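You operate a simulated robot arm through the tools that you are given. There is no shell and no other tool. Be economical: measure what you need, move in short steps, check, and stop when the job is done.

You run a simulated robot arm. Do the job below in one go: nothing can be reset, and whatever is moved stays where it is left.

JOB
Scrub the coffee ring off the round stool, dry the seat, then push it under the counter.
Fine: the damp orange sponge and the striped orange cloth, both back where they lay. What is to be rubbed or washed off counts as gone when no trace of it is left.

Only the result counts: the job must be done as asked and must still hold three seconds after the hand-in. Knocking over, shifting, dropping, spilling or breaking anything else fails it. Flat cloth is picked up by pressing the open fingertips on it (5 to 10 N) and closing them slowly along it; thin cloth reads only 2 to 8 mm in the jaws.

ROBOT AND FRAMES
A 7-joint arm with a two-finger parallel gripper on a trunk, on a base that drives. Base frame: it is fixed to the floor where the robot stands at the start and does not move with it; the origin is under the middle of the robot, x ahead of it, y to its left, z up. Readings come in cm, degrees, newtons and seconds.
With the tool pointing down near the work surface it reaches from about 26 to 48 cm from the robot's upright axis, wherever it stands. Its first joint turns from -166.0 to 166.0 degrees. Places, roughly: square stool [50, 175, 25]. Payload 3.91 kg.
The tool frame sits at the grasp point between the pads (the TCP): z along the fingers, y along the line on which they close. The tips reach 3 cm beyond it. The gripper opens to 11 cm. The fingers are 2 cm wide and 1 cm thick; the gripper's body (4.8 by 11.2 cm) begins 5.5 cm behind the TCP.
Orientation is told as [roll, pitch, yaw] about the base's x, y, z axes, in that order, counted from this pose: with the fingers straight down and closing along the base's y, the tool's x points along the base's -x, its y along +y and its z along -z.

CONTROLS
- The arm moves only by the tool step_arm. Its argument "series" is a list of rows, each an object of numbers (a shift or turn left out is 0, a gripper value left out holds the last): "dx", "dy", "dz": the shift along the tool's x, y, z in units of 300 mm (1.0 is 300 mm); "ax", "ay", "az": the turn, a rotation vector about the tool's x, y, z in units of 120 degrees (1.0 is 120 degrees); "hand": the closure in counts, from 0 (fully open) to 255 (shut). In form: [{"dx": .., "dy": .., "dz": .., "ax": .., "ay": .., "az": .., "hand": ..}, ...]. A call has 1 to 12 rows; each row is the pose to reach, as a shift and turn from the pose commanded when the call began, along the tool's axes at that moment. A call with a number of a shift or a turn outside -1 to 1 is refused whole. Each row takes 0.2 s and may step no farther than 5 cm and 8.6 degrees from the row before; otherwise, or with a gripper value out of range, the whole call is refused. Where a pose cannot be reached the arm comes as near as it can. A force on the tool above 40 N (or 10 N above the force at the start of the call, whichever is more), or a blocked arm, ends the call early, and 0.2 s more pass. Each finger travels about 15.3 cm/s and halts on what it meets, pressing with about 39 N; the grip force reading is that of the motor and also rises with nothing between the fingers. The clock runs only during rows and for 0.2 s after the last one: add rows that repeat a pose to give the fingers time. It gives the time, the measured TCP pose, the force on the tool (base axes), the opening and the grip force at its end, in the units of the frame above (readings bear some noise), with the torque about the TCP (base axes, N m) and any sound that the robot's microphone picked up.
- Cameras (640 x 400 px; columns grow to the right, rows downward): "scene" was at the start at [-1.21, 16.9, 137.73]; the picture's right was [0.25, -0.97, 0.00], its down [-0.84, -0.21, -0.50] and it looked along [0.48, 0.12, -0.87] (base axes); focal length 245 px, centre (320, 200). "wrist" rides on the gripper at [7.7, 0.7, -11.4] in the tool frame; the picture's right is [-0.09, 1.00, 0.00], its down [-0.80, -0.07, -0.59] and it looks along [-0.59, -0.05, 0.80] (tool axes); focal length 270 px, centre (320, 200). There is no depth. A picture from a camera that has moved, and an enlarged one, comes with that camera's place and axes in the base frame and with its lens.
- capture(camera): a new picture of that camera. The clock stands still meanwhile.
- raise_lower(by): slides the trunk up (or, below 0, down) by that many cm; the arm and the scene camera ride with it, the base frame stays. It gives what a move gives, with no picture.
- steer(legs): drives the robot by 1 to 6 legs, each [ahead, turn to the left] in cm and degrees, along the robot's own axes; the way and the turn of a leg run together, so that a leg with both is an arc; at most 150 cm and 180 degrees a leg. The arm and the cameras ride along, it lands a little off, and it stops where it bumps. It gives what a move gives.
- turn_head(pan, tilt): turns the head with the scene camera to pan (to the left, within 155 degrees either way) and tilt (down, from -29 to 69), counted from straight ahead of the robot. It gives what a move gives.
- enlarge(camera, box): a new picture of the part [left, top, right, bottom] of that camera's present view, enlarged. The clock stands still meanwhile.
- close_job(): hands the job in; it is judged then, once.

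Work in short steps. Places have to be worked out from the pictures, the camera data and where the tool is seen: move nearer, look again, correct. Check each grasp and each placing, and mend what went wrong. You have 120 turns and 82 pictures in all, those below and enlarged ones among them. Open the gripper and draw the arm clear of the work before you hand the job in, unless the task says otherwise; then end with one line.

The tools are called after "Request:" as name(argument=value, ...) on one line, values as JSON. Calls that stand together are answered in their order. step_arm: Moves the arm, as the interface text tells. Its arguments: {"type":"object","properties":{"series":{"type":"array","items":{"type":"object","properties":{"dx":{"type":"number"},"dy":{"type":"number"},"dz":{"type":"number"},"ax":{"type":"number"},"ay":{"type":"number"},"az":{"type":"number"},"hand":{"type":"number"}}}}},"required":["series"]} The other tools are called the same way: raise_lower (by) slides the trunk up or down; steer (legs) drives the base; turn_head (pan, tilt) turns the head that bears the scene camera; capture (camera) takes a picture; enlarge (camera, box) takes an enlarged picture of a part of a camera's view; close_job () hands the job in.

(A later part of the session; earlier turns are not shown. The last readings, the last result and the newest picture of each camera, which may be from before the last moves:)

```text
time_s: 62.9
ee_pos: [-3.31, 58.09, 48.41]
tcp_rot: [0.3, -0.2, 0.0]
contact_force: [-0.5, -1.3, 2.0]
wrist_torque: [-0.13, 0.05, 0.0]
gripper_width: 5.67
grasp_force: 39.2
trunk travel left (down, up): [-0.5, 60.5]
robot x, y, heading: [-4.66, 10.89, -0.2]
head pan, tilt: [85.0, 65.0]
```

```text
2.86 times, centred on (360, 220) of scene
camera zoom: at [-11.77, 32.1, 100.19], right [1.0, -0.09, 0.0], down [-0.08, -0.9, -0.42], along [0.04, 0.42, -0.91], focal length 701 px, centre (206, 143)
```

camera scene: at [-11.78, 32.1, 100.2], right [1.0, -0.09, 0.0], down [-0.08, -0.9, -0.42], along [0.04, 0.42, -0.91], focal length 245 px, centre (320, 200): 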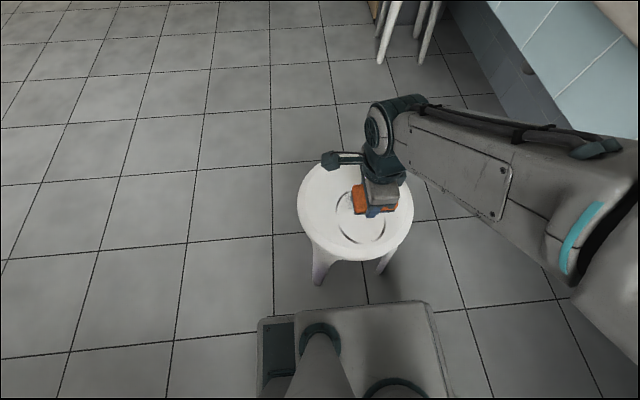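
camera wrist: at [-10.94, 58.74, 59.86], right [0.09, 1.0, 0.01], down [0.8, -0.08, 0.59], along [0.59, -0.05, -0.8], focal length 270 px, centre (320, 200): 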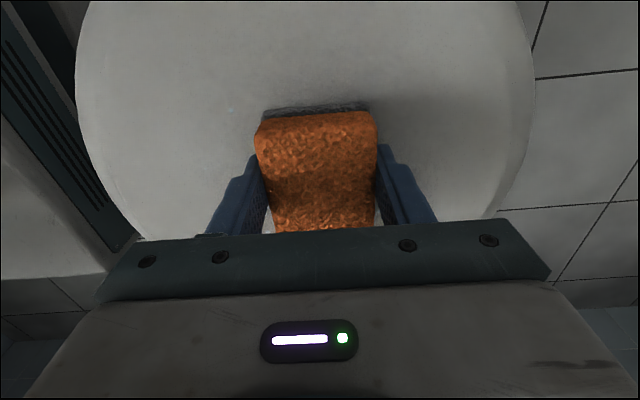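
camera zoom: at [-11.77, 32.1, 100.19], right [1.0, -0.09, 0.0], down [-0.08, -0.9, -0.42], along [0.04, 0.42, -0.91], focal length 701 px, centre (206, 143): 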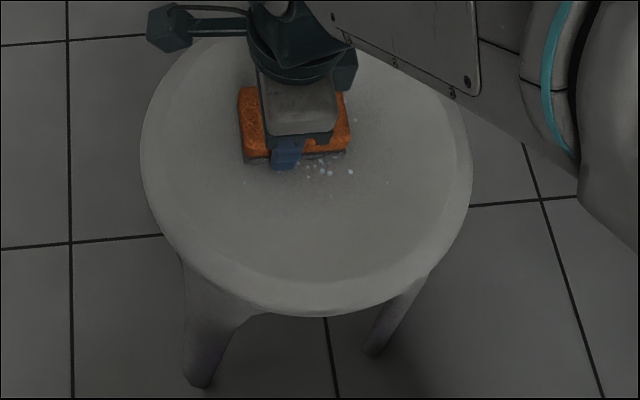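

The near part of the ring is gone, wet traces remain. Lift and move aside to inspect the whole seat.

Request:
step_arm(series=[{"dz": -0.03}, {"dz": -0.13}, {"dx": 0.1, "dz": -0.2}, {"dx": 0.25, "dz": -0.2}, {"dx": 0.4, "dz": -0.2}, {"dx": 0.55, "dz": -0.25}])

Request:
capture(camera="wrist")

Request:
enlarge(camera="scene", box=[280, 150, 440, 290])

```text
time_s: 64.3
ee_pos: [-19.67, 57.91, 55.98]
tcp_rot: [0.3, -0.1, -0.1]
contact_force: [0.8, 0.4, 0.3]
wrist_torque: [-0.01, 0.02, -0.01]
gripper_width: 5.71
grasp_force: 38.5
trunk travel left (down, up): [-0.5, 60.5]
robot x, y, heading: [-4.3, 11.29, -0.3]
head pan, tilt: [85.0, 65.0]
```

```text
47 pictures are left
camera wrist: at [-27.31, 58.62, 67.43], right [0.09, 1.0, 0.01], down [0.8, -0.08, 0.59], along [0.59, -0.05, -0.8], focal length 270 px, centre (320, 200)
```

wrist: 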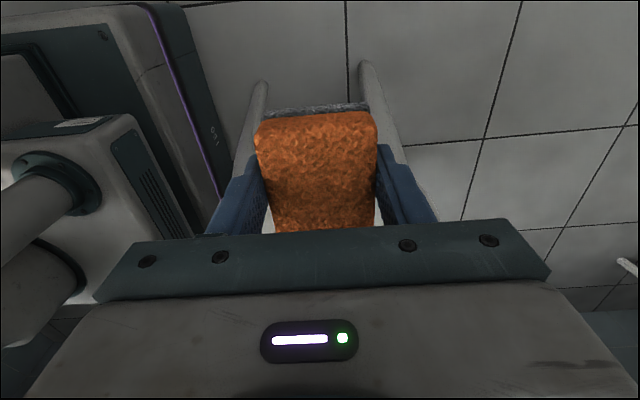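

```text
2.86 times, centred on (360, 220) of scene
camera zoom: at [-11.76, 32.12, 100.19], right [1.0, -0.09, 0.0], down [-0.08, -0.9, -0.42], along [0.04, 0.42, -0.91], focal length 701 px, centre (206, 143)
```

zoom: 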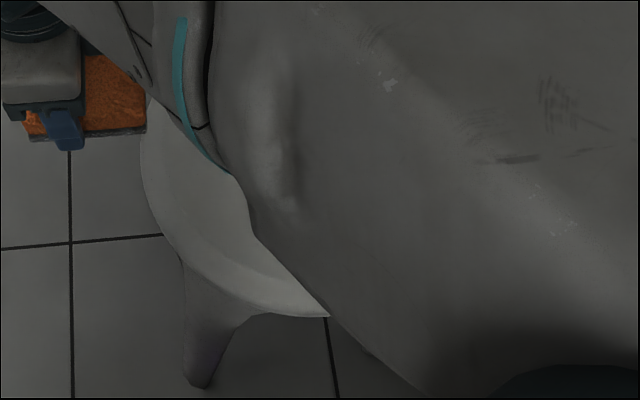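

The forearm hides the seat; I'll bring the hand to the +x side, higher, and look again.

Request:
step_arm(series=[{"dx": -0.1, "dz": -0.1}, {"dx": -0.24, "dz": -0.15}, {"dx": -0.39, "dz": -0.2}, {"dx": -0.54, "dz": -0.25, "dy": -0.05}, {"dx": -0.69, "dz": -0.3, "dy": -0.1}, {"dx": -0.84, "dz": -0.33, "dy": -0.15}, {"dx": -0.97, "dz": -0.35, "dy": -0.2}])

Request:
enlarge(camera="scene", box=[280, 150, 440, 290])

```text
time_s: 65.9
ee_pos: [9.05, 51.94, 66.53]
tcp_rot: [0.3, -0.1, -0.1]
contact_force: [-0.3, -0.1, -0.1]
wrist_torque: [0.0, -0.02, -0.01]
gripper_width: 5.68
grasp_force: 39.1
trunk travel left (down, up): [-0.5, 60.5]
robot x, y, heading: [-4.78, 10.94, -0.3]
head pan, tilt: [85.0, 65.0]
```

```text
2.86 times, centred on (360, 220) of scene
camera zoom: at [-11.78, 32.12, 100.18], right [1.0, -0.09, 0.0], down [-0.08, -0.9, -0.42], along [0.04, 0.42, -0.91], focal length 701 px, centre (206, 143)
```

zoom: 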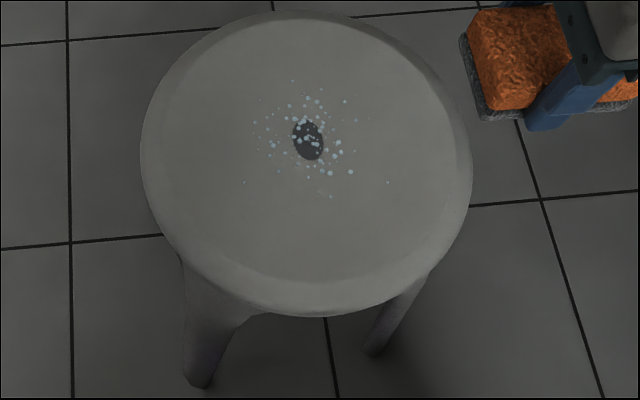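

The ring looks gone, with water drops left around the hole. A closer zoom to check for remaining brown.

Request:
enlarge(camera="scene", box=[320, 165, 392, 215])

```text
8.00 times, centred on (356, 190) of scene
camera zoom: at [-11.78, 32.12, 100.18], right [1.0, -0.09, 0.0], down [-0.08, -0.9, -0.42], along [0.04, 0.42, -0.91], focal length 1962 px, centre (32, 280)
```

zoom: 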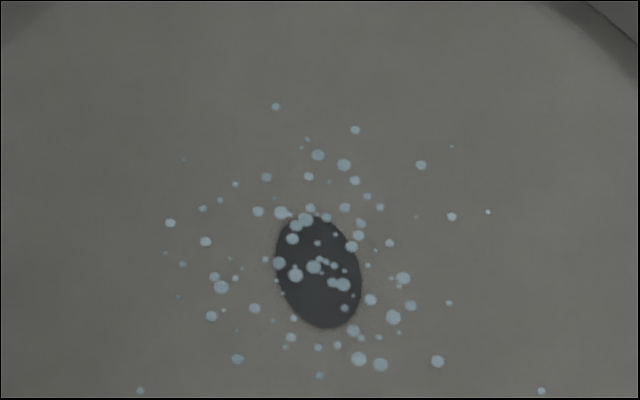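

Clean of coffee. Now to return the sponge: raise the trunk and back out beside the stool, then look toward the counter.

Request:
raise_lower(by=41)

Request:
steer(legs=[[-46, 0]])

Request:
turn_head(pan=0, tilt=45)

Request:
capture(camera="scene")

```text
refused: 41 is not a number from -40 to 40
```

```text
time_s: 68.6
ee_pos: [-37.11, 51.99, 66.51]
tcp_rot: [0.4, -0.1, -0.3]
contact_force: [0.4, -1.0, 0.1]
wrist_torque: [-0.03, -0.04, -0.03]
gripper_width: 5.68
grasp_force: 38.4
trunk travel left (down, up): [-0.5, 60.5]
robot x, y, heading: [-50.86, 11.06, -0.1]
head pan, tilt: [85.0, 65.0]
```

```text
time_s: 70.2
ee_pos: [-36.99, 52.01, 66.67]
tcp_rot: [0.3, -0.1, -0.3]
contact_force: [0.1, -0.1, -0.6]
wrist_torque: [0.03, 0.01, 0.01]
gripper_width: 5.71
grasp_force: 38.6
trunk travel left (down, up): [-0.5, 60.5]
robot x, y, heading: [-51.02, 11.29, -0.4]
head pan, tilt: [0.0, 45.0]
```

```text
43 pictures are left
camera scene: at [-50.21, 26.23, 102.69], right [0.0, -1.0, 0.0], down [-0.71, 0.0, -0.71], along [0.71, 0.0, -0.71], focal length 245 px, centre (320, 200)
```

scene: 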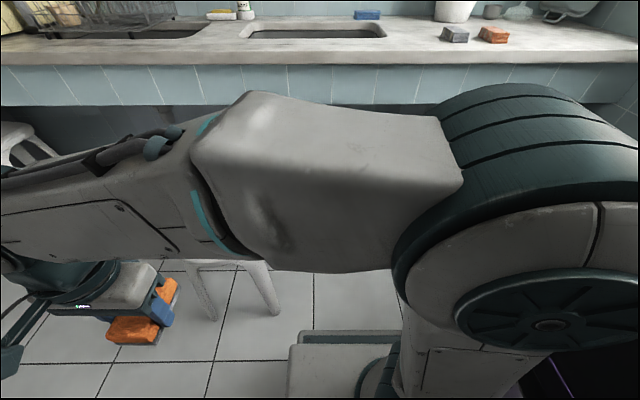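

Under the counter is open. I'll raise the trunk 40 and swing the hand to the front.

Request:
raise_lower(by=40)

Request:
step_arm(series=[{"dx": -0.1, "dy": -0.1}, {"dx": -0.2, "dy": -0.2}, {"dx": -0.3, "dy": -0.31}, {"dx": -0.4, "dy": -0.42}, {"dx": -0.5, "dy": -0.53}, {"dx": -0.6, "dy": -0.64}, {"dx": -0.7, "dy": -0.75}, {"dx": -0.78, "dy": -0.86}, {"dx": -0.86, "dy": -0.97}])

Request:
steer(legs=[[0, -25], [58, 0]])

Request:
capture(camera="wrist")

```text
time_s: 74.1
ee_pos: [-36.91, 52.03, 106.46]
tcp_rot: [0.3, -0.1, -0.3]
contact_force: [0.9, 0.1, -0.3]
wrist_torque: [0.04, -0.03, 0.04]
gripper_width: 5.66
grasp_force: 39.2
trunk travel left (down, up): [-40.5, 20.5]
robot x, y, heading: [-50.44, 11.18, -0.2]
head pan, tilt: [0.0, 45.0]
```

```text
time_s: 76.1
ee_pos: [-11.38, 22.78, 106.48]
tcp_rot: [0.3, -0.2, -0.3]
contact_force: [1.0, -0.1, -0.6]
wrist_torque: [-0.02, -0.02, -0.01]
gripper_width: 5.68
grasp_force: 39.3
trunk travel left (down, up): [-40.5, 20.5]
robot x, y, heading: [-50.6, 11.54, -0.5]
head pan, tilt: [0.0, 45.0]
```

```text
time_s: 79.9
ee_pos: [23.26, -13.38, 106.67]
tcp_rot: [0.7, -0.2, -28.4]
contact_force: [0.4, 0.7, 0.8]
wrist_torque: [0.05, -0.04, 0.0]
gripper_width: 5.68
grasp_force: 39.4
trunk travel left (down, up): [-40.5, 20.5]
robot x, y, heading: [-16.12, -4.25, -38.7]
head pan, tilt: [0.0, 45.0]
stopped in leg 2: the robot was blocked; the commanded pose is now the measured one
```

```text
42 pictures are left
camera wrist: at [16.79, -9.22, 118.09], right [0.55, 0.83, 0.01], down [0.67, -0.45, 0.6], along [0.5, -0.32, -0.8], focal length 270 px, centre (320, 200)
```

wrist: 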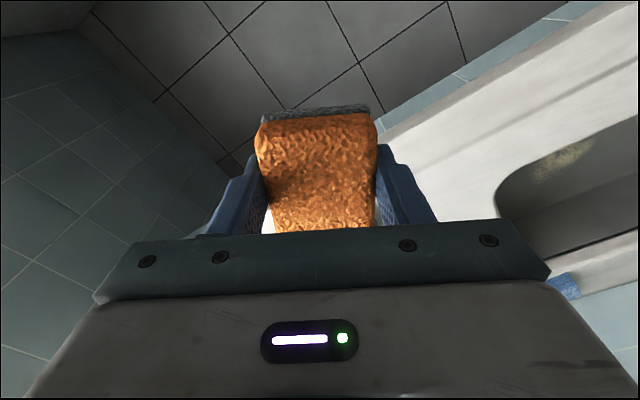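

The drive was blocked and the heading has slewed; probably the base's right side met the oven. I'll look to the right to see what touches.

Request:
turn_head(pan=-95, tilt=65)

Request:
capture(camera="scene")

Request:
turn_head(pan=0, tilt=60)

Request:
capture(camera="scene")

```text
time_s: 81.6
ee_pos: [23.4, -13.43, 106.55]
tcp_rot: [0.6, 0.0, -28.5]
contact_force: [0.3, 0.5, -0.4]
wrist_torque: [0.03, 0.03, 0.01]
gripper_width: 5.71
grasp_force: 39.1
trunk travel left (down, up): [-40.5, 20.5]
robot x, y, heading: [-16.15, -4.31, -38.4]
head pan, tilt: [-95.0, 65.0]
```

```text
41 pictures are left
camera scene: at [-17.01, 7.75, 140.19], right [-0.72, 0.69, 0.0], down [0.62, 0.66, -0.42], along [-0.29, -0.31, -0.91], focal length 245 px, centre (320, 200)
```

scene: 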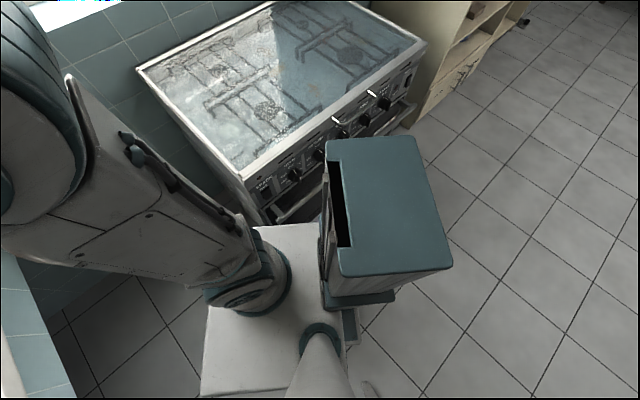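

```text
time_s: 83.3
ee_pos: [23.25, -13.32, 106.51]
tcp_rot: [0.6, -0.1, -28.5]
contact_force: [-0.5, 0.2, -0.2]
wrist_torque: [-0.02, -0.01, 0.0]
gripper_width: 5.69
grasp_force: 39.0
trunk travel left (down, up): [-40.5, 20.5]
robot x, y, heading: [-16.19, -4.46, -38.5]
head pan, tilt: [0.0, 60.0]
```

```text
40 pictures are left
camera scene: at [-7.62, 7.99, 140.75], right [-0.62, -0.78, 0.0], down [-0.68, 0.54, -0.5], along [0.39, -0.31, -0.87], focal length 245 px, centre (320, 200)
```

scene: 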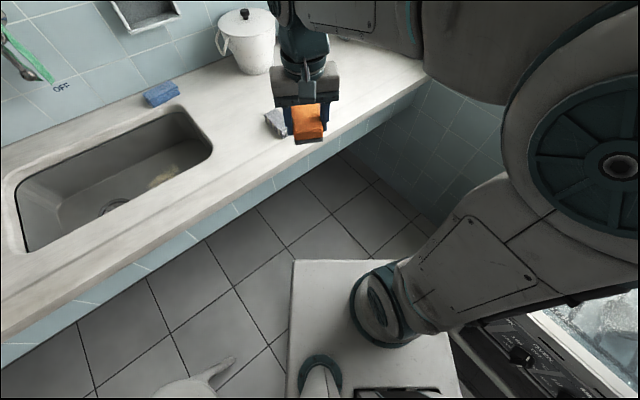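

The base's right side is against the oven's front corner; the stool is untouched. I'll turn slightly left and back out, then re-approach with more clearance.

Request:
steer(legs=[[0, 8], [-22, 0]])

```text
time_s: 85.6
ee_pos: [5.0, 3.7, 106.54]
tcp_rot: [0.6, -0.1, -20.4]
contact_force: [0.3, 0.7, -0.5]
wrist_torque: [0.0, 0.0, 0.02]
gripper_width: 5.67
grasp_force: 39.1
trunk travel left (down, up): [-40.5, 20.5]
robot x, y, heading: [-35.29, 6.86, -31.1]
head pan, tilt: [0.0, 60.0]
```

Freed. Turn to heading -10 and drive forward past the oven.

Request:
steer(legs=[[0, 21], [43, 0]])

```text
time_s: 89.4
ee_pos: [45.67, 11.75, 106.5]
tcp_rot: [0.7, -0.1, 1.2]
contact_force: [0.4, -0.3, -0.1]
wrist_torque: [0.0, 0.03, 0.01]
gripper_width: 5.68
grasp_force: 38.5
trunk travel left (down, up): [-40.5, 20.5]
robot x, y, heading: [6.77, 0.07, -9.6]
head pan, tilt: [0.0, 60.0]
```

Past the oven now. Turn a bit right and go a little ahead so that both the sponge and cloth places are in reach.

Request:
steer(legs=[[0, -20], [7, 0]])

Request:
capture(camera="wrist")

```text
time_s: 91.5
ee_pos: [52.36, -5.57, 106.98]
tcp_rot: [0.7, -0.7, -19.0]
contact_force: [0.1, 0.4, -0.1]
wrist_torque: [0.0, -0.01, 0.01]
gripper_width: 5.69
grasp_force: 38.7
trunk travel left (down, up): [-40.5, 20.5]
robot x, y, heading: [12.94, -3.42, -29.0]
head pan, tilt: [0.0, 60.0]
```

```text
39 pictures are left
camera wrist: at [45.13, -2.61, 118.41], right [0.41, 0.91, 0.01], down [0.73, -0.33, 0.6], along [0.56, -0.24, -0.8], focal length 270 px, centre (320, 200)
```

wrist: 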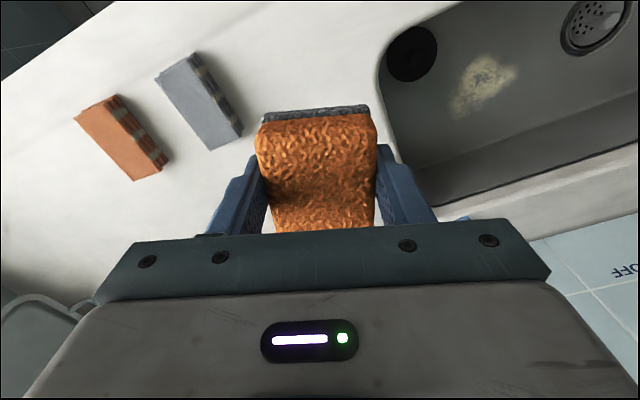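

I'll first turn the tool back to yaw 0 and level.

Request:
step_arm(series=[{"az": -0.06, "ax": 0.003, "ay": 0.003}, {"az": -0.12, "ax": 0.006, "ay": 0.006}, {"az": -0.16, "ax": 0.006, "ay": 0.006}, {"az": -0.16, "ax": 0.006, "ay": 0.006}])

```text
time_s: 92.5
ee_pos: [54.39, -6.95, 105.85]
tcp_rot: [0.4, 1.0, 0.3]
contact_force: [0.4, 0.6, -0.4]
wrist_torque: [-0.02, 0.06, 0.01]
gripper_width: 5.69
grasp_force: 39.4
trunk travel left (down, up): [-40.5, 20.5]
robot x, y, heading: [12.72, -3.5, -28.9]
head pan, tilt: [0.0, 60.0]
```

Request:
step_arm(series=[{"dx": 0.12, "dy": 0.03, "ay": -0.004, "ax": 0.003, "az": 0.002}, {"dx": 0.25, "dy": 0.063, "ay": -0.008, "ax": 0.003, "az": 0.002}, {"dx": 0.25, "dy": 0.063, "dz": 0.15, "ay": -0.008, "ax": 0.003, "az": 0.002}, {"dx": 0.25, "dy": 0.063, "dz": 0.3, "ay": -0.008, "ax": 0.003, "az": 0.002}, {"dx": 0.25, "dy": 0.063, "dz": 0.36, "ay": -0.008, "ax": 0.003, "az": 0.002}, {"dx": 0.25, "dy": 0.063, "dz": 0.36, "ay": -0.008, "ax": 0.003, "az": 0.002}])

```text
time_s: 93.9
ee_pos: [46.87, -5.08, 95.03]
tcp_rot: [-0.1, 0.2, 0.1]
contact_force: [0.3, -0.3, -1.2]
wrist_torque: [0.01, 0.06, -0.03]
gripper_width: 5.69
grasp_force: 38.4
trunk travel left (down, up): [-40.5, 20.5]
robot x, y, heading: [12.83, -3.97, -28.9]
head pan, tilt: [0.0, 60.0]
```

At the original spot above the counter. Lower to z≈85.1 slowly, and compare the view with the earlier one.

Request:
step_arm(series=[{"dz": 0.15}, {"dz": 0.27}, {"dz": 0.3}, {"dz": 0.315}, {"dz": 0.325}, {"dz": 0.33}])

Request:
capture(camera="wrist")

```text
time_s: 95.3
ee_pos: [46.72, -5.05, 85.36]
tcp_rot: [0.0, 0.1, 0.1]
contact_force: [0.4, -0.1, -0.3]
wrist_torque: [-0.01, 0.0, 0.02]
gripper_width: 5.7
grasp_force: 39.0
trunk travel left (down, up): [-40.5, 20.5]
robot x, y, heading: [12.7, -3.43, -29.0]
head pan, tilt: [0.0, 60.0]
```

```text
38 pictures are left
camera wrist: at [39.03, -4.2, 96.83], right [0.09, 1.0, 0.0], down [0.8, -0.07, 0.59], along [0.59, -0.05, -0.81], focal length 270 px, centre (320, 200)
```

wrist: 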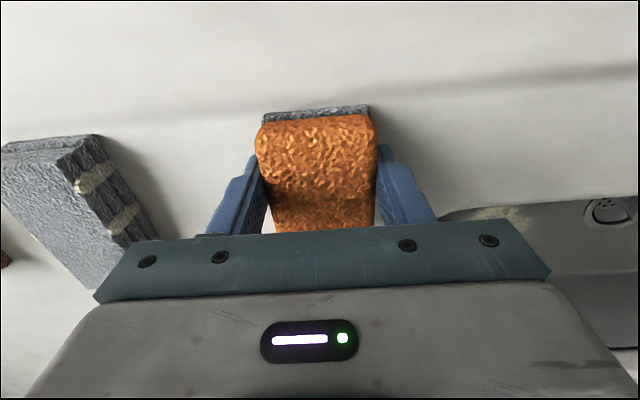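

Matches the earlier view well. Lower the last few mm to contact, then release slowly.

Request:
step_arm(series=[{"dz": 0.005}, {"dz": 0.01}, {"dz": 0.014}, {"dz": 0.016}])

```text
time_s: 96.3
ee_pos: [46.72, -4.88, 84.87]
tcp_rot: [0.1, 0.2, 0.2]
contact_force: [-1.3, 0.3, 2.5]
wrist_torque: [-0.02, -0.12, 0.01]
gripper_width: 5.72
grasp_force: 39.4
trunk travel left (down, up): [-40.5, 20.5]
robot x, y, heading: [12.66, -3.03, -28.4]
head pan, tilt: [0.0, 60.0]
```

Touching (2.5 N). Release and lift, then view.

Request:
step_arm(series=[{"hand": 100}, {"hand": 50}, {"hand": 30}, {"dz": -0.1, "hand": 0}, {"dz": -0.25}, {"dz": -0.4}, {"dz": -0.55}, {"dz": -0.65}])

Request:
capture(camera="wrist")

```text
time_s: 98.1
ee_pos: [46.64, -4.85, 104.13]
tcp_rot: [0.1, 0.2, 0.3]
contact_force: [-0.2, 0.6, 0.0]
wrist_torque: [0.01, 0.03, 0.02]
gripper_width: 11.0
grasp_force: 0.2
trunk travel left (down, up): [-40.5, 20.5]
robot x, y, heading: [12.42, -3.5, -28.6]
head pan, tilt: [0.0, 60.0]
```

```text
37 pictures are left
camera wrist: at [39.1, -4.12, 115.64], right [0.08, 1.0, 0.0], down [0.8, -0.07, 0.59], along [0.59, -0.05, -0.81], focal length 270 px, centre (320, 200)
```

wrist: 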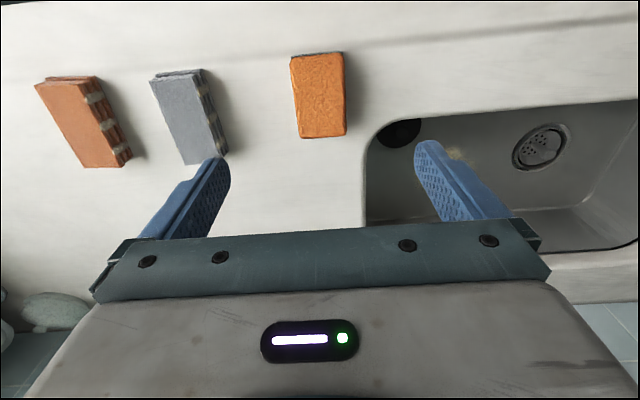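

Sponge is back in place. Now move over the orange cloth at about (46.5, -32.6).

Request:
step_arm(series=[{"dy": -0.15}, {"dy": -0.3}, {"dy": -0.45}, {"dy": -0.6}, {"dy": -0.75}, {"dy": -0.86}, {"dy": -0.92}])

Request:
capture(camera="wrist")

```text
time_s: 99.7
ee_pos: [46.77, -32.61, 104.22]
tcp_rot: [0.2, 0.1, 0.3]
contact_force: [0.7, 0.9, 0.4]
wrist_torque: [0.02, -0.02, 0.0]
gripper_width: 11.0
grasp_force: 0.2
trunk travel left (down, up): [-40.5, 20.5]
robot x, y, heading: [12.58, -3.71, -28.4]
head pan, tilt: [0.0, 60.0]
```

```text
36 pictures are left
camera wrist: at [39.17, -31.94, 115.77], right [0.08, 1.0, 0.0], down [0.8, -0.07, 0.59], along [0.59, -0.05, -0.81], focal length 270 px, centre (320, 200)
```

wrist: 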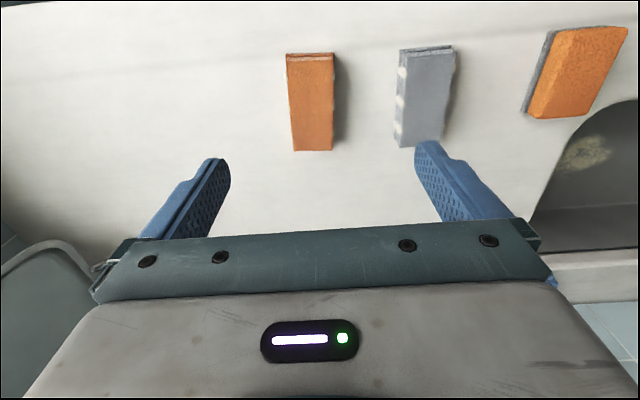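

Cloth centred at about (48.3, -33.8), 5 cm wide. Descend around it.

Request:
step_arm(series=[{"dx": -0.05, "dy": -0.035, "dz": 0.13}, {"dx": -0.05, "dy": -0.035, "dz": 0.28}, {"dx": -0.05, "dy": -0.035, "dz": 0.43}, {"dx": -0.05, "dy": -0.035, "dz": 0.54}, {"dx": -0.05, "dy": -0.035, "dz": 0.57}])

Request:
capture(camera="wrist")

```text
time_s: 100.9
ee_pos: [48.24, -33.34, 87.14]
tcp_rot: [0.1, 0.1, 0.3]
contact_force: [0.0, -0.4, 0.0]
wrist_torque: [0.02, -0.01, -0.03]
gripper_width: 10.99
grasp_force: 0.0
trunk travel left (down, up): [-40.5, 20.5]
robot x, y, heading: [12.88, -3.52, -28.2]
head pan, tilt: [0.0, 60.0]
```

```text
35 pictures are left
camera wrist: at [40.62, -32.78, 98.73], right [0.08, 1.0, 0.0], down [0.8, -0.07, 0.59], along [0.59, -0.05, -0.81], focal length 270 px, centre (320, 200)
```

wrist: 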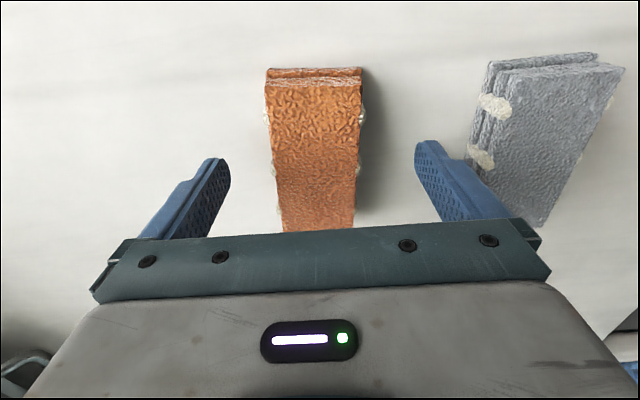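

Well centred. Lower to z≈85.0 and close slowly.

Request:
step_arm(series=[{"dz": 0.02}, {"dz": 0.04}, {"dz": 0.06}, {"dz": 0.073}, {"dz": 0.073, "hand": 80}, {"dz": 0.073, "hand": 105}, {"dz": 0.073, "hand": 125}, {"dz": 0.073, "hand": 140}, {"dz": 0.073, "hand": 155}, {"dz": 0.073, "hand": 165}, {"dz": 0.073, "hand": 165}])

Request:
capture(camera="wrist")

```text
time_s: 103.3
ee_pos: [48.22, -33.3, 85.0]
tcp_rot: [0.1, 0.0, 0.3]
contact_force: [0.8, 0.6, 0.1]
wrist_torque: [-0.02, -0.02, -0.02]
gripper_width: 5.56
grasp_force: 38.8
trunk travel left (down, up): [-40.5, 20.5]
robot x, y, heading: [12.65, -3.72, -28.2]
head pan, tilt: [0.0, 60.0]
```

```text
34 pictures are left
camera wrist: at [40.6, -32.7, 96.59], right [0.08, 1.0, 0.0], down [0.8, -0.07, 0.59], along [0.59, -0.05, -0.81], focal length 270 px, centre (320, 200)
```

wrist: 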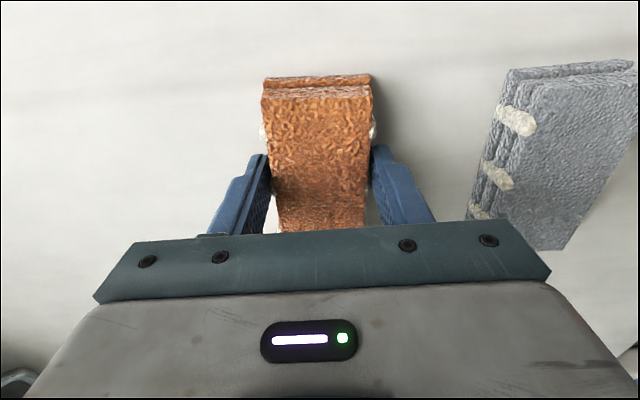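

Gripped at 5.56 cm. Lift and check it's held, then drive back out along the same way.

Request:
step_arm(series=[{"dz": -0.03}, {"dz": -0.1}, {"dz": -0.25}, {"dz": -0.4}, {"dz": -0.55}, {"dz": -0.7}])

Request:
capture(camera="wrist")

Request:
steer(legs=[[-7, 0], [0, 19], [-43, 0]])

```text
time_s: 104.7
ee_pos: [47.94, -33.36, 106.12]
tcp_rot: [0.1, 0.1, 0.3]
contact_force: [-0.1, 0.1, -0.5]
wrist_torque: [-0.02, 0.02, 0.01]
gripper_width: 5.55
grasp_force: 39.1
trunk travel left (down, up): [-40.5, 20.5]
robot x, y, heading: [12.55, -3.61, -28.1]
head pan, tilt: [0.0, 60.0]
```

```text
33 pictures are left
camera wrist: at [40.3, -32.76, 117.59], right [0.08, 1.0, 0.0], down [0.8, -0.07, 0.59], along [0.59, -0.05, -0.81], focal length 270 px, centre (320, 200)
```

wrist: 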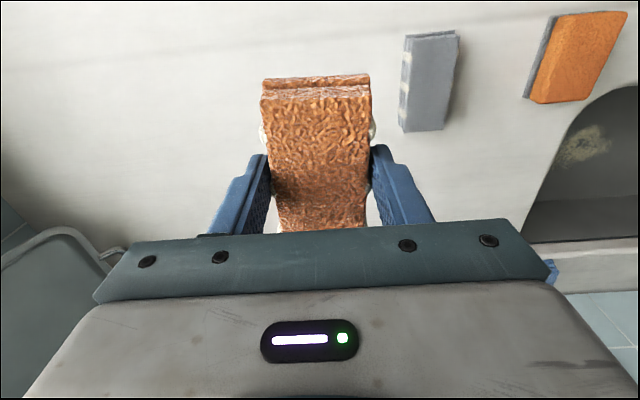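

```text
time_s: 108.9
ee_pos: [8.6, -9.27, 105.57]
tcp_rot: [0.0, 0.5, 19.7]
contact_force: [-0.8, 0.0, -0.6]
wrist_torque: [0.04, -0.04, 0.01]
gripper_width: 5.5
grasp_force: 38.9
trunk travel left (down, up): [-40.5, 20.5]
robot x, y, heading: [-35.25, 7.34, -9.3]
head pan, tilt: [0.0, 60.0]
```

Cloth held. I'll turn to heading ~8, then straighten the tool's yaw.

Request:
steer(legs=[[0, 17]])

Request:
step_arm(series=[{"az": 0.06}, {"az": 0.12}, {"az": 0.18}, {"az": 0.24}, {"az": 0.305}, {"az": 0.305}])

```text
time_s: 110.3
ee_pos: [11.47, 4.53, 105.72]
tcp_rot: [0.1, 0.6, 37.0]
contact_force: [0.7, -0.1, -0.3]
wrist_torque: [-0.04, 0.01, -0.03]
gripper_width: 5.46
grasp_force: 39.1
trunk travel left (down, up): [-40.5, 20.5]
robot x, y, heading: [-35.28, 7.25, 7.7]
head pan, tilt: [0.0, 60.0]
```

```text
time_s: 111.7
ee_pos: [11.51, 4.58, 105.63]
tcp_rot: [-0.3, 0.6, 0.3]
contact_force: [0.3, 0.8, -0.7]
wrist_torque: [-0.01, -0.02, -0.02]
gripper_width: 5.46
grasp_force: 39.3
trunk travel left (down, up): [-40.5, 20.5]
robot x, y, heading: [-35.65, 7.17, 7.8]
head pan, tilt: [0.0, 60.0]
```

Yaw is 0 again. Swing the hand to the left side, then drive forward beside the stool.

Request:
step_arm(series=[{"dx": 0.08, "dy": 0.135}, {"dx": 0.16, "dy": 0.27}, {"dx": 0.24, "dy": 0.405}, {"dx": 0.32, "dy": 0.54}, {"dx": 0.4, "dy": 0.675}, {"dx": 0.48, "dy": 0.81}, {"dx": 0.56, "dy": 0.94}])

Request:
step_arm(series=[{"dx": 0.13, "dy": 0.08}, {"dx": 0.26, "dy": 0.16}, {"dx": 0.39, "dy": 0.24}, {"dx": 0.52, "dy": 0.32}, {"dx": 0.65, "dy": 0.38}, {"dx": 0.78, "dy": 0.42, "ay": -0.005}])

Request:
steer(legs=[[31, 0], [0, -7.7]])

```text
time_s: 113.3
ee_pos: [-5.53, 32.76, 105.52]
tcp_rot: [-0.3, 0.7, 0.4]
contact_force: [0.1, -0.1, -0.4]
wrist_torque: [-0.03, 0.03, -0.01]
gripper_width: 5.49
grasp_force: 39.3
trunk travel left (down, up): [-40.5, 20.5]
robot x, y, heading: [-35.16, 7.22, 7.9]
head pan, tilt: [0.0, 60.0]
```

```text
time_s: 114.7
ee_pos: [-28.93, 45.04, 105.8]
tcp_rot: [-0.3, 0.0, 0.4]
contact_force: [-0.7, -0.4, -0.5]
wrist_torque: [0.01, 0.05, -0.04]
gripper_width: 5.47
grasp_force: 38.4
trunk travel left (down, up): [-40.5, 20.5]
robot x, y, heading: [-35.6, 7.29, 7.7]
head pan, tilt: [0.0, 60.0]
```

```text
time_s: 117.4
ee_pos: [6.04, 48.16, 105.92]
tcp_rot: [-0.3, -0.1, -6.8]
contact_force: [1.0, 0.0, -0.9]
wrist_torque: [0.02, 0.05, -0.02]
gripper_width: 5.48
grasp_force: 38.9
trunk travel left (down, up): [-40.5, 20.5]
robot x, y, heading: [-4.93, 11.11, 0.5]
head pan, tilt: [0.0, 60.0]
```

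In position. Straighten the yaw and centre the hand above the seat, lower the trunk, and view the seat.

Request:
step_arm(series=[{"az": -0.057}, {"az": -0.057, "dx": 0.1, "dy": 0.07}, {"az": -0.057, "dx": 0.2, "dy": 0.15}, {"az": -0.057, "dx": 0.2, "dy": 0.2}])

Request:
raise_lower(by=-40)

Request:
turn_head(pan=85, tilt=65)

Request:
enlarge(camera="scene", box=[280, 150, 440, 290])

Request:
capture(camera="wrist")

```text
time_s: 118.4
ee_pos: [0.93, 55.04, 105.77]
tcp_rot: [-0.3, 0.0, 0.1]
contact_force: [-0.2, 0.0, -0.2]
wrist_torque: [0.01, -0.02, 0.0]
gripper_width: 5.47
grasp_force: 39.0
trunk travel left (down, up): [-40.5, 20.5]
robot x, y, heading: [-5.19, 11.67, 0.9]
head pan, tilt: [0.0, 60.0]
```

```text
time_s: 122.2
ee_pos: [1.15, 54.91, 65.73]
tcp_rot: [-0.3, 0.1, 0.2]
contact_force: [0.3, -0.1, -0.5]
wrist_torque: [0.01, -0.05, 0.02]
gripper_width: 5.48
grasp_force: 39.2
trunk travel left (down, up): [-0.5, 60.5]
robot x, y, heading: [-4.84, 11.44, 0.6]
head pan, tilt: [0.0, 60.0]
```

```text
time_s: 123.8
ee_pos: [0.94, 54.95, 65.75]
tcp_rot: [-0.3, 0.0, 0.2]
contact_force: [0.0, 0.1, -0.3]
wrist_torque: [0.0, 0.01, 0.01]
gripper_width: 5.45
grasp_force: 38.6
trunk travel left (down, up): [-0.5, 60.5]
robot x, y, heading: [-5.0, 11.38, 0.8]
head pan, tilt: [85.0, 65.0]
```

```text
2.86 times, centred on (360, 220) of scene
camera zoom: at [-12.35, 32.41, 100.19], right [1.0, -0.08, 0.0], down [-0.07, -0.9, -0.42], along [0.03, 0.42, -0.91], focal length 701 px, centre (206, 143)
```

zoom: 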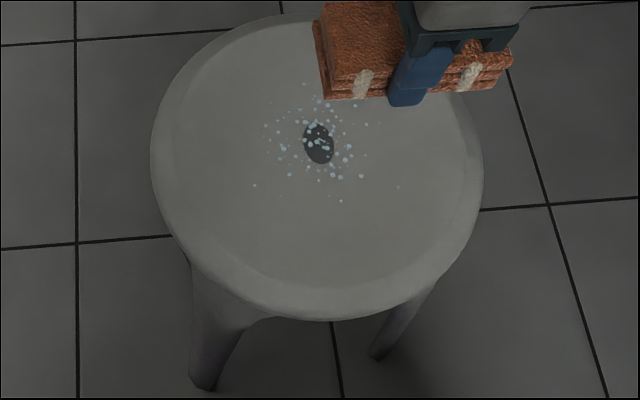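

```text
31 pictures are left
camera wrist: at [-6.69, 55.62, 77.21], right [0.09, 1.0, 0.0], down [0.8, -0.07, 0.59], along [0.59, -0.06, -0.8], focal length 270 px, centre (320, 200)
```

wrist: 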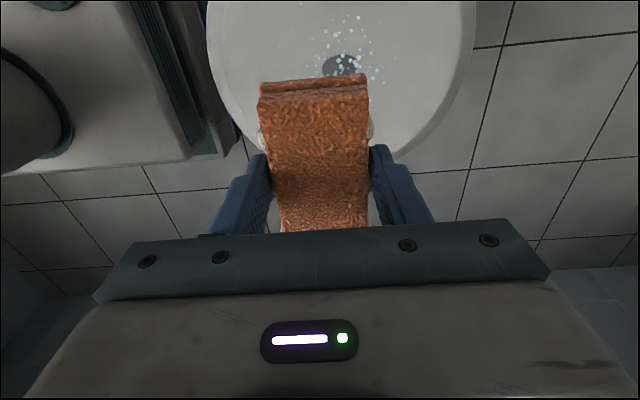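

Drops lie around the hole at (-1, 57). Lower the cloth to just above the seat, expecting contact near TCP z 48.5.

Request:
step_arm(series=[{"dx": 0.06, "dz": 0.13}, {"dx": 0.06, "dz": 0.28}, {"dx": 0.06, "dz": 0.42}, {"dx": 0.06, "dz": 0.5}, {"dx": 0.06, "dz": 0.54}, {"dx": 0.06, "dz": 0.55}, {"dx": 0.06, "dz": 0.56}, {"dx": 0.06, "dz": 0.565}])

```text
time_s: 125.6
ee_pos: [-0.83, 54.82, 48.66]
tcp_rot: [-0.3, -0.1, 0.2]
contact_force: [-0.4, 0.3, -0.6]
wrist_torque: [0.02, 0.01, 0.02]
gripper_width: 5.47
grasp_force: 39.3
trunk travel left (down, up): [-0.5, 60.5]
robot x, y, heading: [-5.29, 11.84, 0.6]
head pan, tilt: [85.0, 65.0]
```

Request:
step_arm(series=[{"dz": 0.003}, {"dz": 0.006}, {"dz": 0.009}])

```text
time_s: 126.4
ee_pos: [-0.88, 54.78, 48.62]
tcp_rot: [-0.2, 0.0, 0.1]
contact_force: [1.1, -0.3, 6.8]
wrist_torque: [0.13, 0.21, -0.02]
gripper_width: 5.49
grasp_force: 39.2
trunk travel left (down, up): [-0.5, 60.5]
robot x, y, heading: [-5.19, 11.57, 0.6]
head pan, tilt: [85.0, 65.0]
```

Contact at 6.8 N. Wipe in lanes over the whole middle of the seat.

Request:
step_arm(series=[{"dy": 0.07}, {"dy": 0.14}, {"dx": 0.13, "dy": 0.14}, {"dx": 0.13, "dy": 0.04}, {"dx": 0.13, "dy": -0.06}, {"dx": 0.13, "dy": -0.16}, {"dx": 0.13, "dy": -0.25}, {"dx": 0.0, "dy": -0.25}, {"dx": 0.0, "dy": -0.15}, {"dx": 0.0, "dy": -0.05}, {"dx": 0.0, "dy": 0.05}, {"dx": 0.0, "dy": 0.14}])

Request:
step_arm(series=[{"dx": -0.15, "dy": 0.0}, {"dx": -0.15, "dy": -0.1}, {"dx": -0.15, "dy": -0.2}, {"dx": -0.15, "dy": -0.3}, {"dx": -0.15, "dy": -0.38}, {"dx": -0.05, "dy": -0.38}, {"dx": -0.05, "dy": -0.28}, {"dx": -0.05, "dy": -0.18}, {"dx": -0.05, "dy": -0.08}, {"dx": -0.05, "dy": 0.02}, {"dx": 0.08, "dy": 0.02}, {"dx": 0.08, "dy": -0.1}])

```text
time_s: 129.0
ee_pos: [-0.65, 59.01, 48.51]
tcp_rot: [-0.1, 0.0, 0.0]
contact_force: [-0.5, -13.0, 34.4]
wrist_torque: [-0.51, 0.02, -0.09]
gripper_width: 5.5
grasp_force: 38.6
trunk travel left (down, up): [-0.5, 60.5]
robot x, y, heading: [-5.12, 11.47, 0.7]
head pan, tilt: [85.0, 65.0]
```

```text
time_s: 131.6
ee_pos: [-3.36, 55.88, 48.5]
tcp_rot: [-0.4, 0.0, 0.0]
contact_force: [0.3, -0.6, 2.0]
wrist_torque: [0.05, 0.02, 0.02]
gripper_width: 5.49
grasp_force: 39.4
trunk travel left (down, up): [-0.5, 60.5]
robot x, y, heading: [-5.14, 11.62, 0.9]
head pan, tilt: [85.0, 65.0]
```

Wiping done without a stop. Lift, move aside to +x and inspect.

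Request:
step_arm(series=[{"dz": -0.05}, {"dz": -0.18}, {"dx": -0.1, "dz": -0.3}, {"dx": -0.2, "dz": -0.4, "dy": -0.05}, {"dx": -0.33, "dz": -0.5, "dy": -0.1}, {"dx": -0.45, "dz": -0.58, "dy": -0.15}])

Request:
enlarge(camera="scene", box=[280, 150, 440, 290])

Request:
enlarge(camera="scene", box=[320, 165, 392, 215])

```text
refused: row 5 steps farther than a row can; nothing moved
```

```text
2.86 times, centred on (360, 220) of scene
camera zoom: at [-12.35, 32.4, 100.19], right [1.0, -0.08, 0.0], down [-0.07, -0.9, -0.42], along [0.03, 0.42, -0.91], focal length 701 px, centre (206, 143)
```

zoom: 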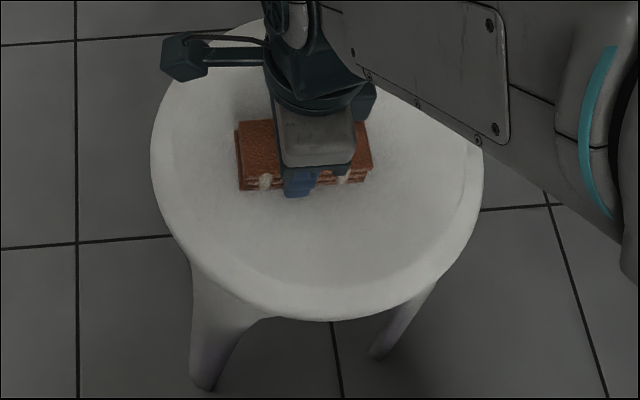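

```text
8.00 times, centred on (356, 190) of scene
camera zoom: at [-12.35, 32.4, 100.19], right [1.0, -0.08, 0.0], down [-0.07, -0.9, -0.42], along [0.03, 0.42, -0.91], focal length 1962 px, centre (32, 280)
```

zoom: 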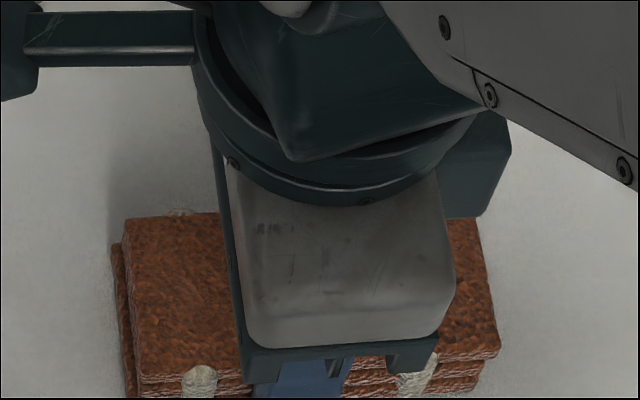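

The seat already looks lighter. Lift in allowed steps and inspect.

Request:
step_arm(series=[{"dz": -0.05}, {"dz": -0.18}, {"dx": -0.08, "dz": -0.28}, {"dx": -0.18, "dz": -0.38}, {"dx": -0.28, "dz": -0.47, "dy": -0.05}, {"dx": -0.38, "dz": -0.55, "dy": -0.1}, {"dx": -0.46, "dz": -0.58, "dy": -0.14}])

Request:
enlarge(camera="scene", box=[280, 150, 440, 290])

```text
time_s: 133.2
ee_pos: [10.57, 51.8, 66.06]
tcp_rot: [-0.4, 0.0, 0.0]
contact_force: [0.1, -0.4, -0.2]
wrist_torque: [-0.02, -0.01, -0.02]
gripper_width: 5.47
grasp_force: 38.8
trunk travel left (down, up): [-0.5, 60.5]
robot x, y, heading: [-4.85, 11.56, 0.8]
head pan, tilt: [85.0, 65.0]
```

```text
2.86 times, centred on (360, 220) of scene
camera zoom: at [-12.36, 32.42, 100.18], right [1.0, -0.08, 0.0], down [-0.07, -0.9, -0.42], along [0.03, 0.42, -0.91], focal length 701 px, centre (206, 143)
```

zoom: 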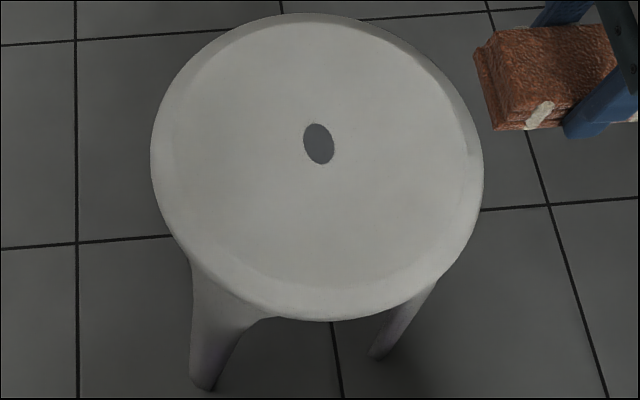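

Clean and dry, drops gone. One closer zoom to be sure no faint trace remains.

Request:
enlarge(camera="scene", box=[318, 160, 398, 258])

```text
4.08 times, centred on (358, 209) of scene
camera zoom: at [-12.36, 32.42, 100.18], right [1.0, -0.08, 0.0], down [-0.07, -0.9, -0.42], along [0.03, 0.42, -0.91], focal length 1001 px, centre (165, 163)
```

zoom: 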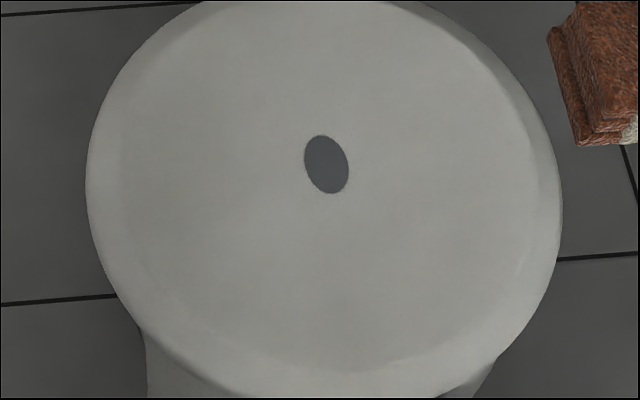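

Spotless. Now return the cloth: raise the trunk, back out by the same route, and swing the hand to the front.

Request:
raise_lower(by=40)

Request:
steer(legs=[[0, 7], [-31, 0]])

Request:
step_arm(series=[{"dx": -0.1, "dy": -0.1}, {"dx": -0.2, "dy": -0.2}, {"dx": -0.3, "dy": -0.31}, {"dx": -0.4, "dy": -0.42}, {"dx": -0.5, "dy": -0.53}, {"dx": -0.6, "dy": -0.64}, {"dx": -0.7, "dy": -0.75}, {"dx": -0.78, "dy": -0.86}, {"dx": -0.86, "dy": -0.97}])

```text
time_s: 137.0
ee_pos: [10.59, 51.98, 106.01]
tcp_rot: [-0.4, -0.1, 0.1]
contact_force: [0.2, -0.2, 0.0]
wrist_torque: [-0.03, 0.0, -0.05]
gripper_width: 5.46
grasp_force: 38.8
trunk travel left (down, up): [-40.5, 20.5]
robot x, y, heading: [-5.06, 11.15, 0.6]
head pan, tilt: [85.0, 65.0]
```

```text
time_s: 139.8
ee_pos: [-26.19, 49.21, 106.08]
tcp_rot: [-0.3, 0.0, 7.1]
contact_force: [0.5, -0.7, 0.0]
wrist_torque: [-0.05, -0.03, 0.01]
gripper_width: 5.48
grasp_force: 39.0
trunk travel left (down, up): [-40.5, 20.5]
robot x, y, heading: [-36.79, 7.0, 7.6]
head pan, tilt: [85.0, 65.0]
```

```text
time_s: 141.8
ee_pos: [2.74, 23.54, 106.36]
tcp_rot: [-0.4, 0.0, 7.0]
contact_force: [-1.3, 1.2, -0.6]
wrist_torque: [-0.01, -0.04, -0.02]
gripper_width: 5.49
grasp_force: 39.2
trunk travel left (down, up): [-40.5, 20.5]
robot x, y, heading: [-36.87, 7.16, 7.6]
head pan, tilt: [85.0, 65.0]
```

Now turn and drive back to the counter spot as before.

Request:
steer(legs=[[0, -17], [44.5, 0], [0, -19.3], [7, 0]])

Request:
step_arm(series=[{"az": -0.06}, {"az": -0.12}, {"az": -0.18}, {"az": -0.24}, {"az": -0.24}])

```text
time_s: 147.2
ee_pos: [53.69, -14.01, 106.22]
tcp_rot: [0.0, 0.2, -29.1]
contact_force: [1.0, -0.9, -0.6]
wrist_torque: [-0.02, 0.01, 0.0]
gripper_width: 5.47
grasp_force: 39.1
trunk travel left (down, up): [-40.5, 20.5]
robot x, y, heading: [11.72, -3.57, -27.6]
head pan, tilt: [85.0, 65.0]
stopped in leg 4: the robot was blocked; the commanded pose is now the measured one
```

```text
time_s: 148.4
ee_pos: [53.73, -14.05, 106.45]
tcp_rot: [0.0, 0.0, -0.4]
contact_force: [0.4, 0.4, -0.5]
wrist_torque: [-0.02, 0.01, -0.01]
gripper_width: 5.49
grasp_force: 38.9
trunk travel left (down, up): [-40.5, 20.5]
robot x, y, heading: [12.01, -3.39, -27.9]
head pan, tilt: [85.0, 65.0]
```

The final centimetre was blocked, but I'm within reach. Move over the cloth's place (48.2, -33.3).

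Request:
step_arm(series=[{"dx": 0.05, "dy": -0.14, "az": -0.006}, {"dx": 0.1, "dy": -0.28, "az": -0.006}, {"dx": 0.15, "dy": -0.42, "az": -0.006}, {"dx": 0.184, "dy": -0.55, "az": -0.006}, {"dx": 0.184, "dy": -0.642, "az": -0.006}, {"dx": 0.184, "dy": -0.642, "dz": 0.15, "az": -0.006}, {"dx": 0.184, "dy": -0.642, "dz": 0.3, "az": -0.006}, {"dx": 0.184, "dy": -0.642, "dz": 0.4, "az": -0.006}, {"dx": 0.184, "dy": -0.642, "dz": 0.4, "az": -0.006}])

```text
time_s: 150.4
ee_pos: [48.09, -33.48, 94.34]
tcp_rot: [0.0, 0.1, 0.2]
contact_force: [-0.7, 0.0, -1.0]
wrist_torque: [0.03, -0.03, -0.03]
gripper_width: 5.48
grasp_force: 38.9
trunk travel left (down, up): [-40.5, 20.5]
robot x, y, heading: [12.06, -3.45, -28.0]
head pan, tilt: [85.0, 65.0]
```

Request:
step_arm(series=[{"dx": -0.004, "dy": 0.006, "dz": 0.14}, {"dx": -0.004, "dy": 0.006, "dz": 0.24}, {"dx": -0.004, "dy": 0.006, "dz": 0.28}, {"dx": -0.004, "dy": 0.006, "dz": 0.295}, {"dx": -0.004, "dy": 0.006, "dz": 0.305}, {"dx": -0.004, "dy": 0.006, "dz": 0.31}])

Request:
capture(camera="wrist")

```text
time_s: 151.8
ee_pos: [48.27, -32.95, 85.19]
tcp_rot: [0.0, 0.0, 0.5]
contact_force: [-0.5, -0.4, 0.5]
wrist_torque: [-0.02, -0.01, 0.0]
gripper_width: 5.48
grasp_force: 39.2
trunk travel left (down, up): [-40.5, 20.5]
robot x, y, heading: [12.27, -3.58, -27.5]
head pan, tilt: [85.0, 65.0]
```

```text
26 pictures are left
camera wrist: at [40.57, -32.36, 96.63], right [0.08, 1.0, 0.0], down [0.8, -0.06, 0.59], along [0.59, -0.05, -0.8], focal length 270 px, centre (320, 200)
```

wrist: 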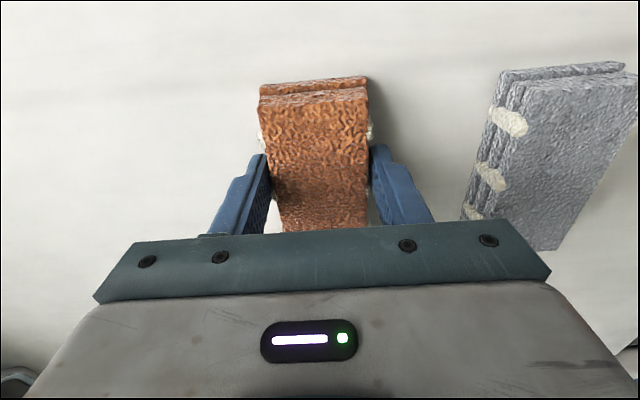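

Slightly (0.35 cm) to the left; correct, touch down and release.

Request:
step_arm(series=[{"dy": -0.011}, {"dy": -0.011, "dz": 0.004}, {"dy": -0.011, "dz": 0.007}, {"dy": -0.011, "dz": 0.01}])

```text
time_s: 152.8
ee_pos: [48.19, -33.22, 85.04]
tcp_rot: [-0.2, 0.0, 0.5]
contact_force: [-3.2, 1.1, 31.7]
wrist_torque: [0.37, 0.19, 0.07]
gripper_width: 5.49
grasp_force: 39.5
trunk travel left (down, up): [-40.5, 20.5]
robot x, y, heading: [11.85, -3.52, -27.8]
head pan, tilt: [85.0, 65.0]
```

Touching down firmly. Ease up slightly, open, and lift.

Request:
step_arm(series=[{"dz": -0.005}, {"dz": -0.005, "hand": 110}, {"dz": -0.005, "hand": 60}, {"dz": -0.005, "hand": 20}, {"dz": -0.1, "hand": 0}, {"dz": -0.25}, {"dz": -0.4}, {"dz": -0.55}, {"dz": -0.7}])

Request:
capture(camera="wrist")

```text
time_s: 154.8
ee_pos: [48.3, -33.25, 105.73]
tcp_rot: [0.0, 0.0, 0.5]
contact_force: [0.9, -0.6, 0.3]
wrist_torque: [0.0, 0.01, -0.03]
gripper_width: 11.01
grasp_force: 0.0
trunk travel left (down, up): [-40.5, 20.5]
robot x, y, heading: [11.85, -3.79, -27.6]
head pan, tilt: [85.0, 65.0]
```

```text
25 pictures are left
camera wrist: at [40.61, -32.7, 117.23], right [0.08, 1.0, 0.0], down [0.8, -0.06, 0.59], along [0.59, -0.05, -0.81], focal length 270 px, centre (320, 200)
```

wrist: 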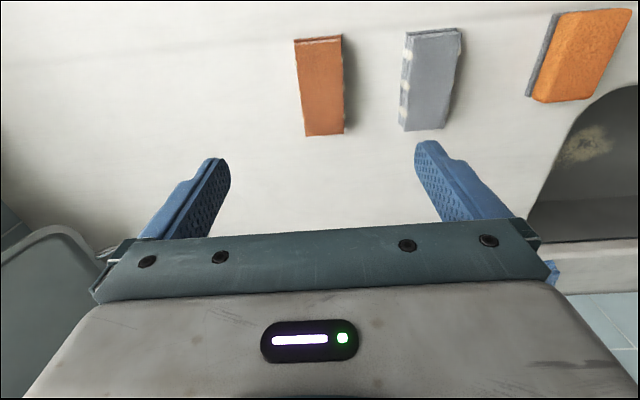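

Cloth is back exactly where it lay. Now drive out and around to get behind the stool (at about (-77, 57), heading 0).

Request:
steer(legs=[[-7, 0], [0, 18.5], [-43, 0], [0, -11], [-45, 0]])

```text
time_s: 162.1
ee_pos: [-37.58, -2.47, 105.24]
tcp_rot: [0.0, 0.7, 8.0]
contact_force: [0.0, 0.4, -0.1]
wrist_torque: [0.01, 0.01, -0.02]
gripper_width: 11.01
grasp_force: 0.1
trunk travel left (down, up): [-40.5, 20.5]
robot x, y, heading: [-77.81, 22.17, -20.1]
head pan, tilt: [85.0, 65.0]
```

Clear. Turn left to heading 90, go ahead 35, and turn back to heading 0 behind the stool; then look.

Request:
steer(legs=[[0, 110], [35, 0], [0, -90]])

Request:
turn_head(pan=0, tilt=45)

Request:
capture(camera="scene")

```text
time_s: 172.7
ee_pos: [-30.78, 47.05, 105.2]
tcp_rot: [0.0, 0.5, 27.4]
contact_force: [0.9, 0.1, 0.6]
wrist_torque: [-0.01, 0.03, -0.03]
gripper_width: 11.01
grasp_force: 0.0
trunk travel left (down, up): [-40.5, 20.5]
robot x, y, heading: [-77.16, 56.93, -1.2]
head pan, tilt: [85.0, 65.0]
```

```text
time_s: 174.2
ee_pos: [-30.74, 47.11, 105.25]
tcp_rot: [-0.1, 0.5, 27.4]
contact_force: [-1.1, 0.1, -0.7]
wrist_torque: [-0.02, -0.01, -0.01]
gripper_width: 11.01
grasp_force: 0.0
trunk travel left (down, up): [-40.5, 20.5]
robot x, y, heading: [-77.21, 56.86, -0.9]
head pan, tilt: [0.0, 45.0]
```

```text
24 pictures are left
camera scene: at [-76.41, 71.83, 142.7], right [-0.02, -1.0, 0.0], down [-0.71, 0.01, -0.71], along [0.71, -0.01, -0.71], focal length 245 px, centre (320, 200)
```

scene: 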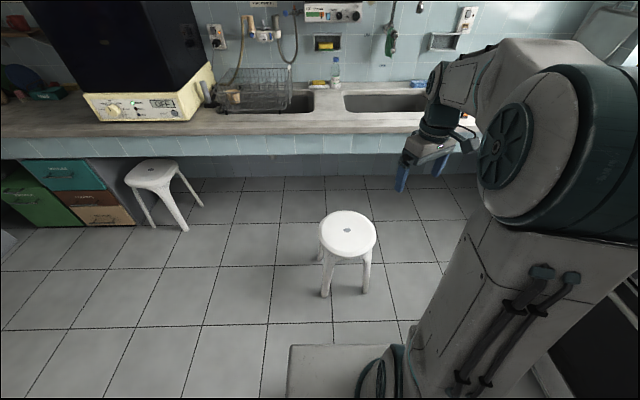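

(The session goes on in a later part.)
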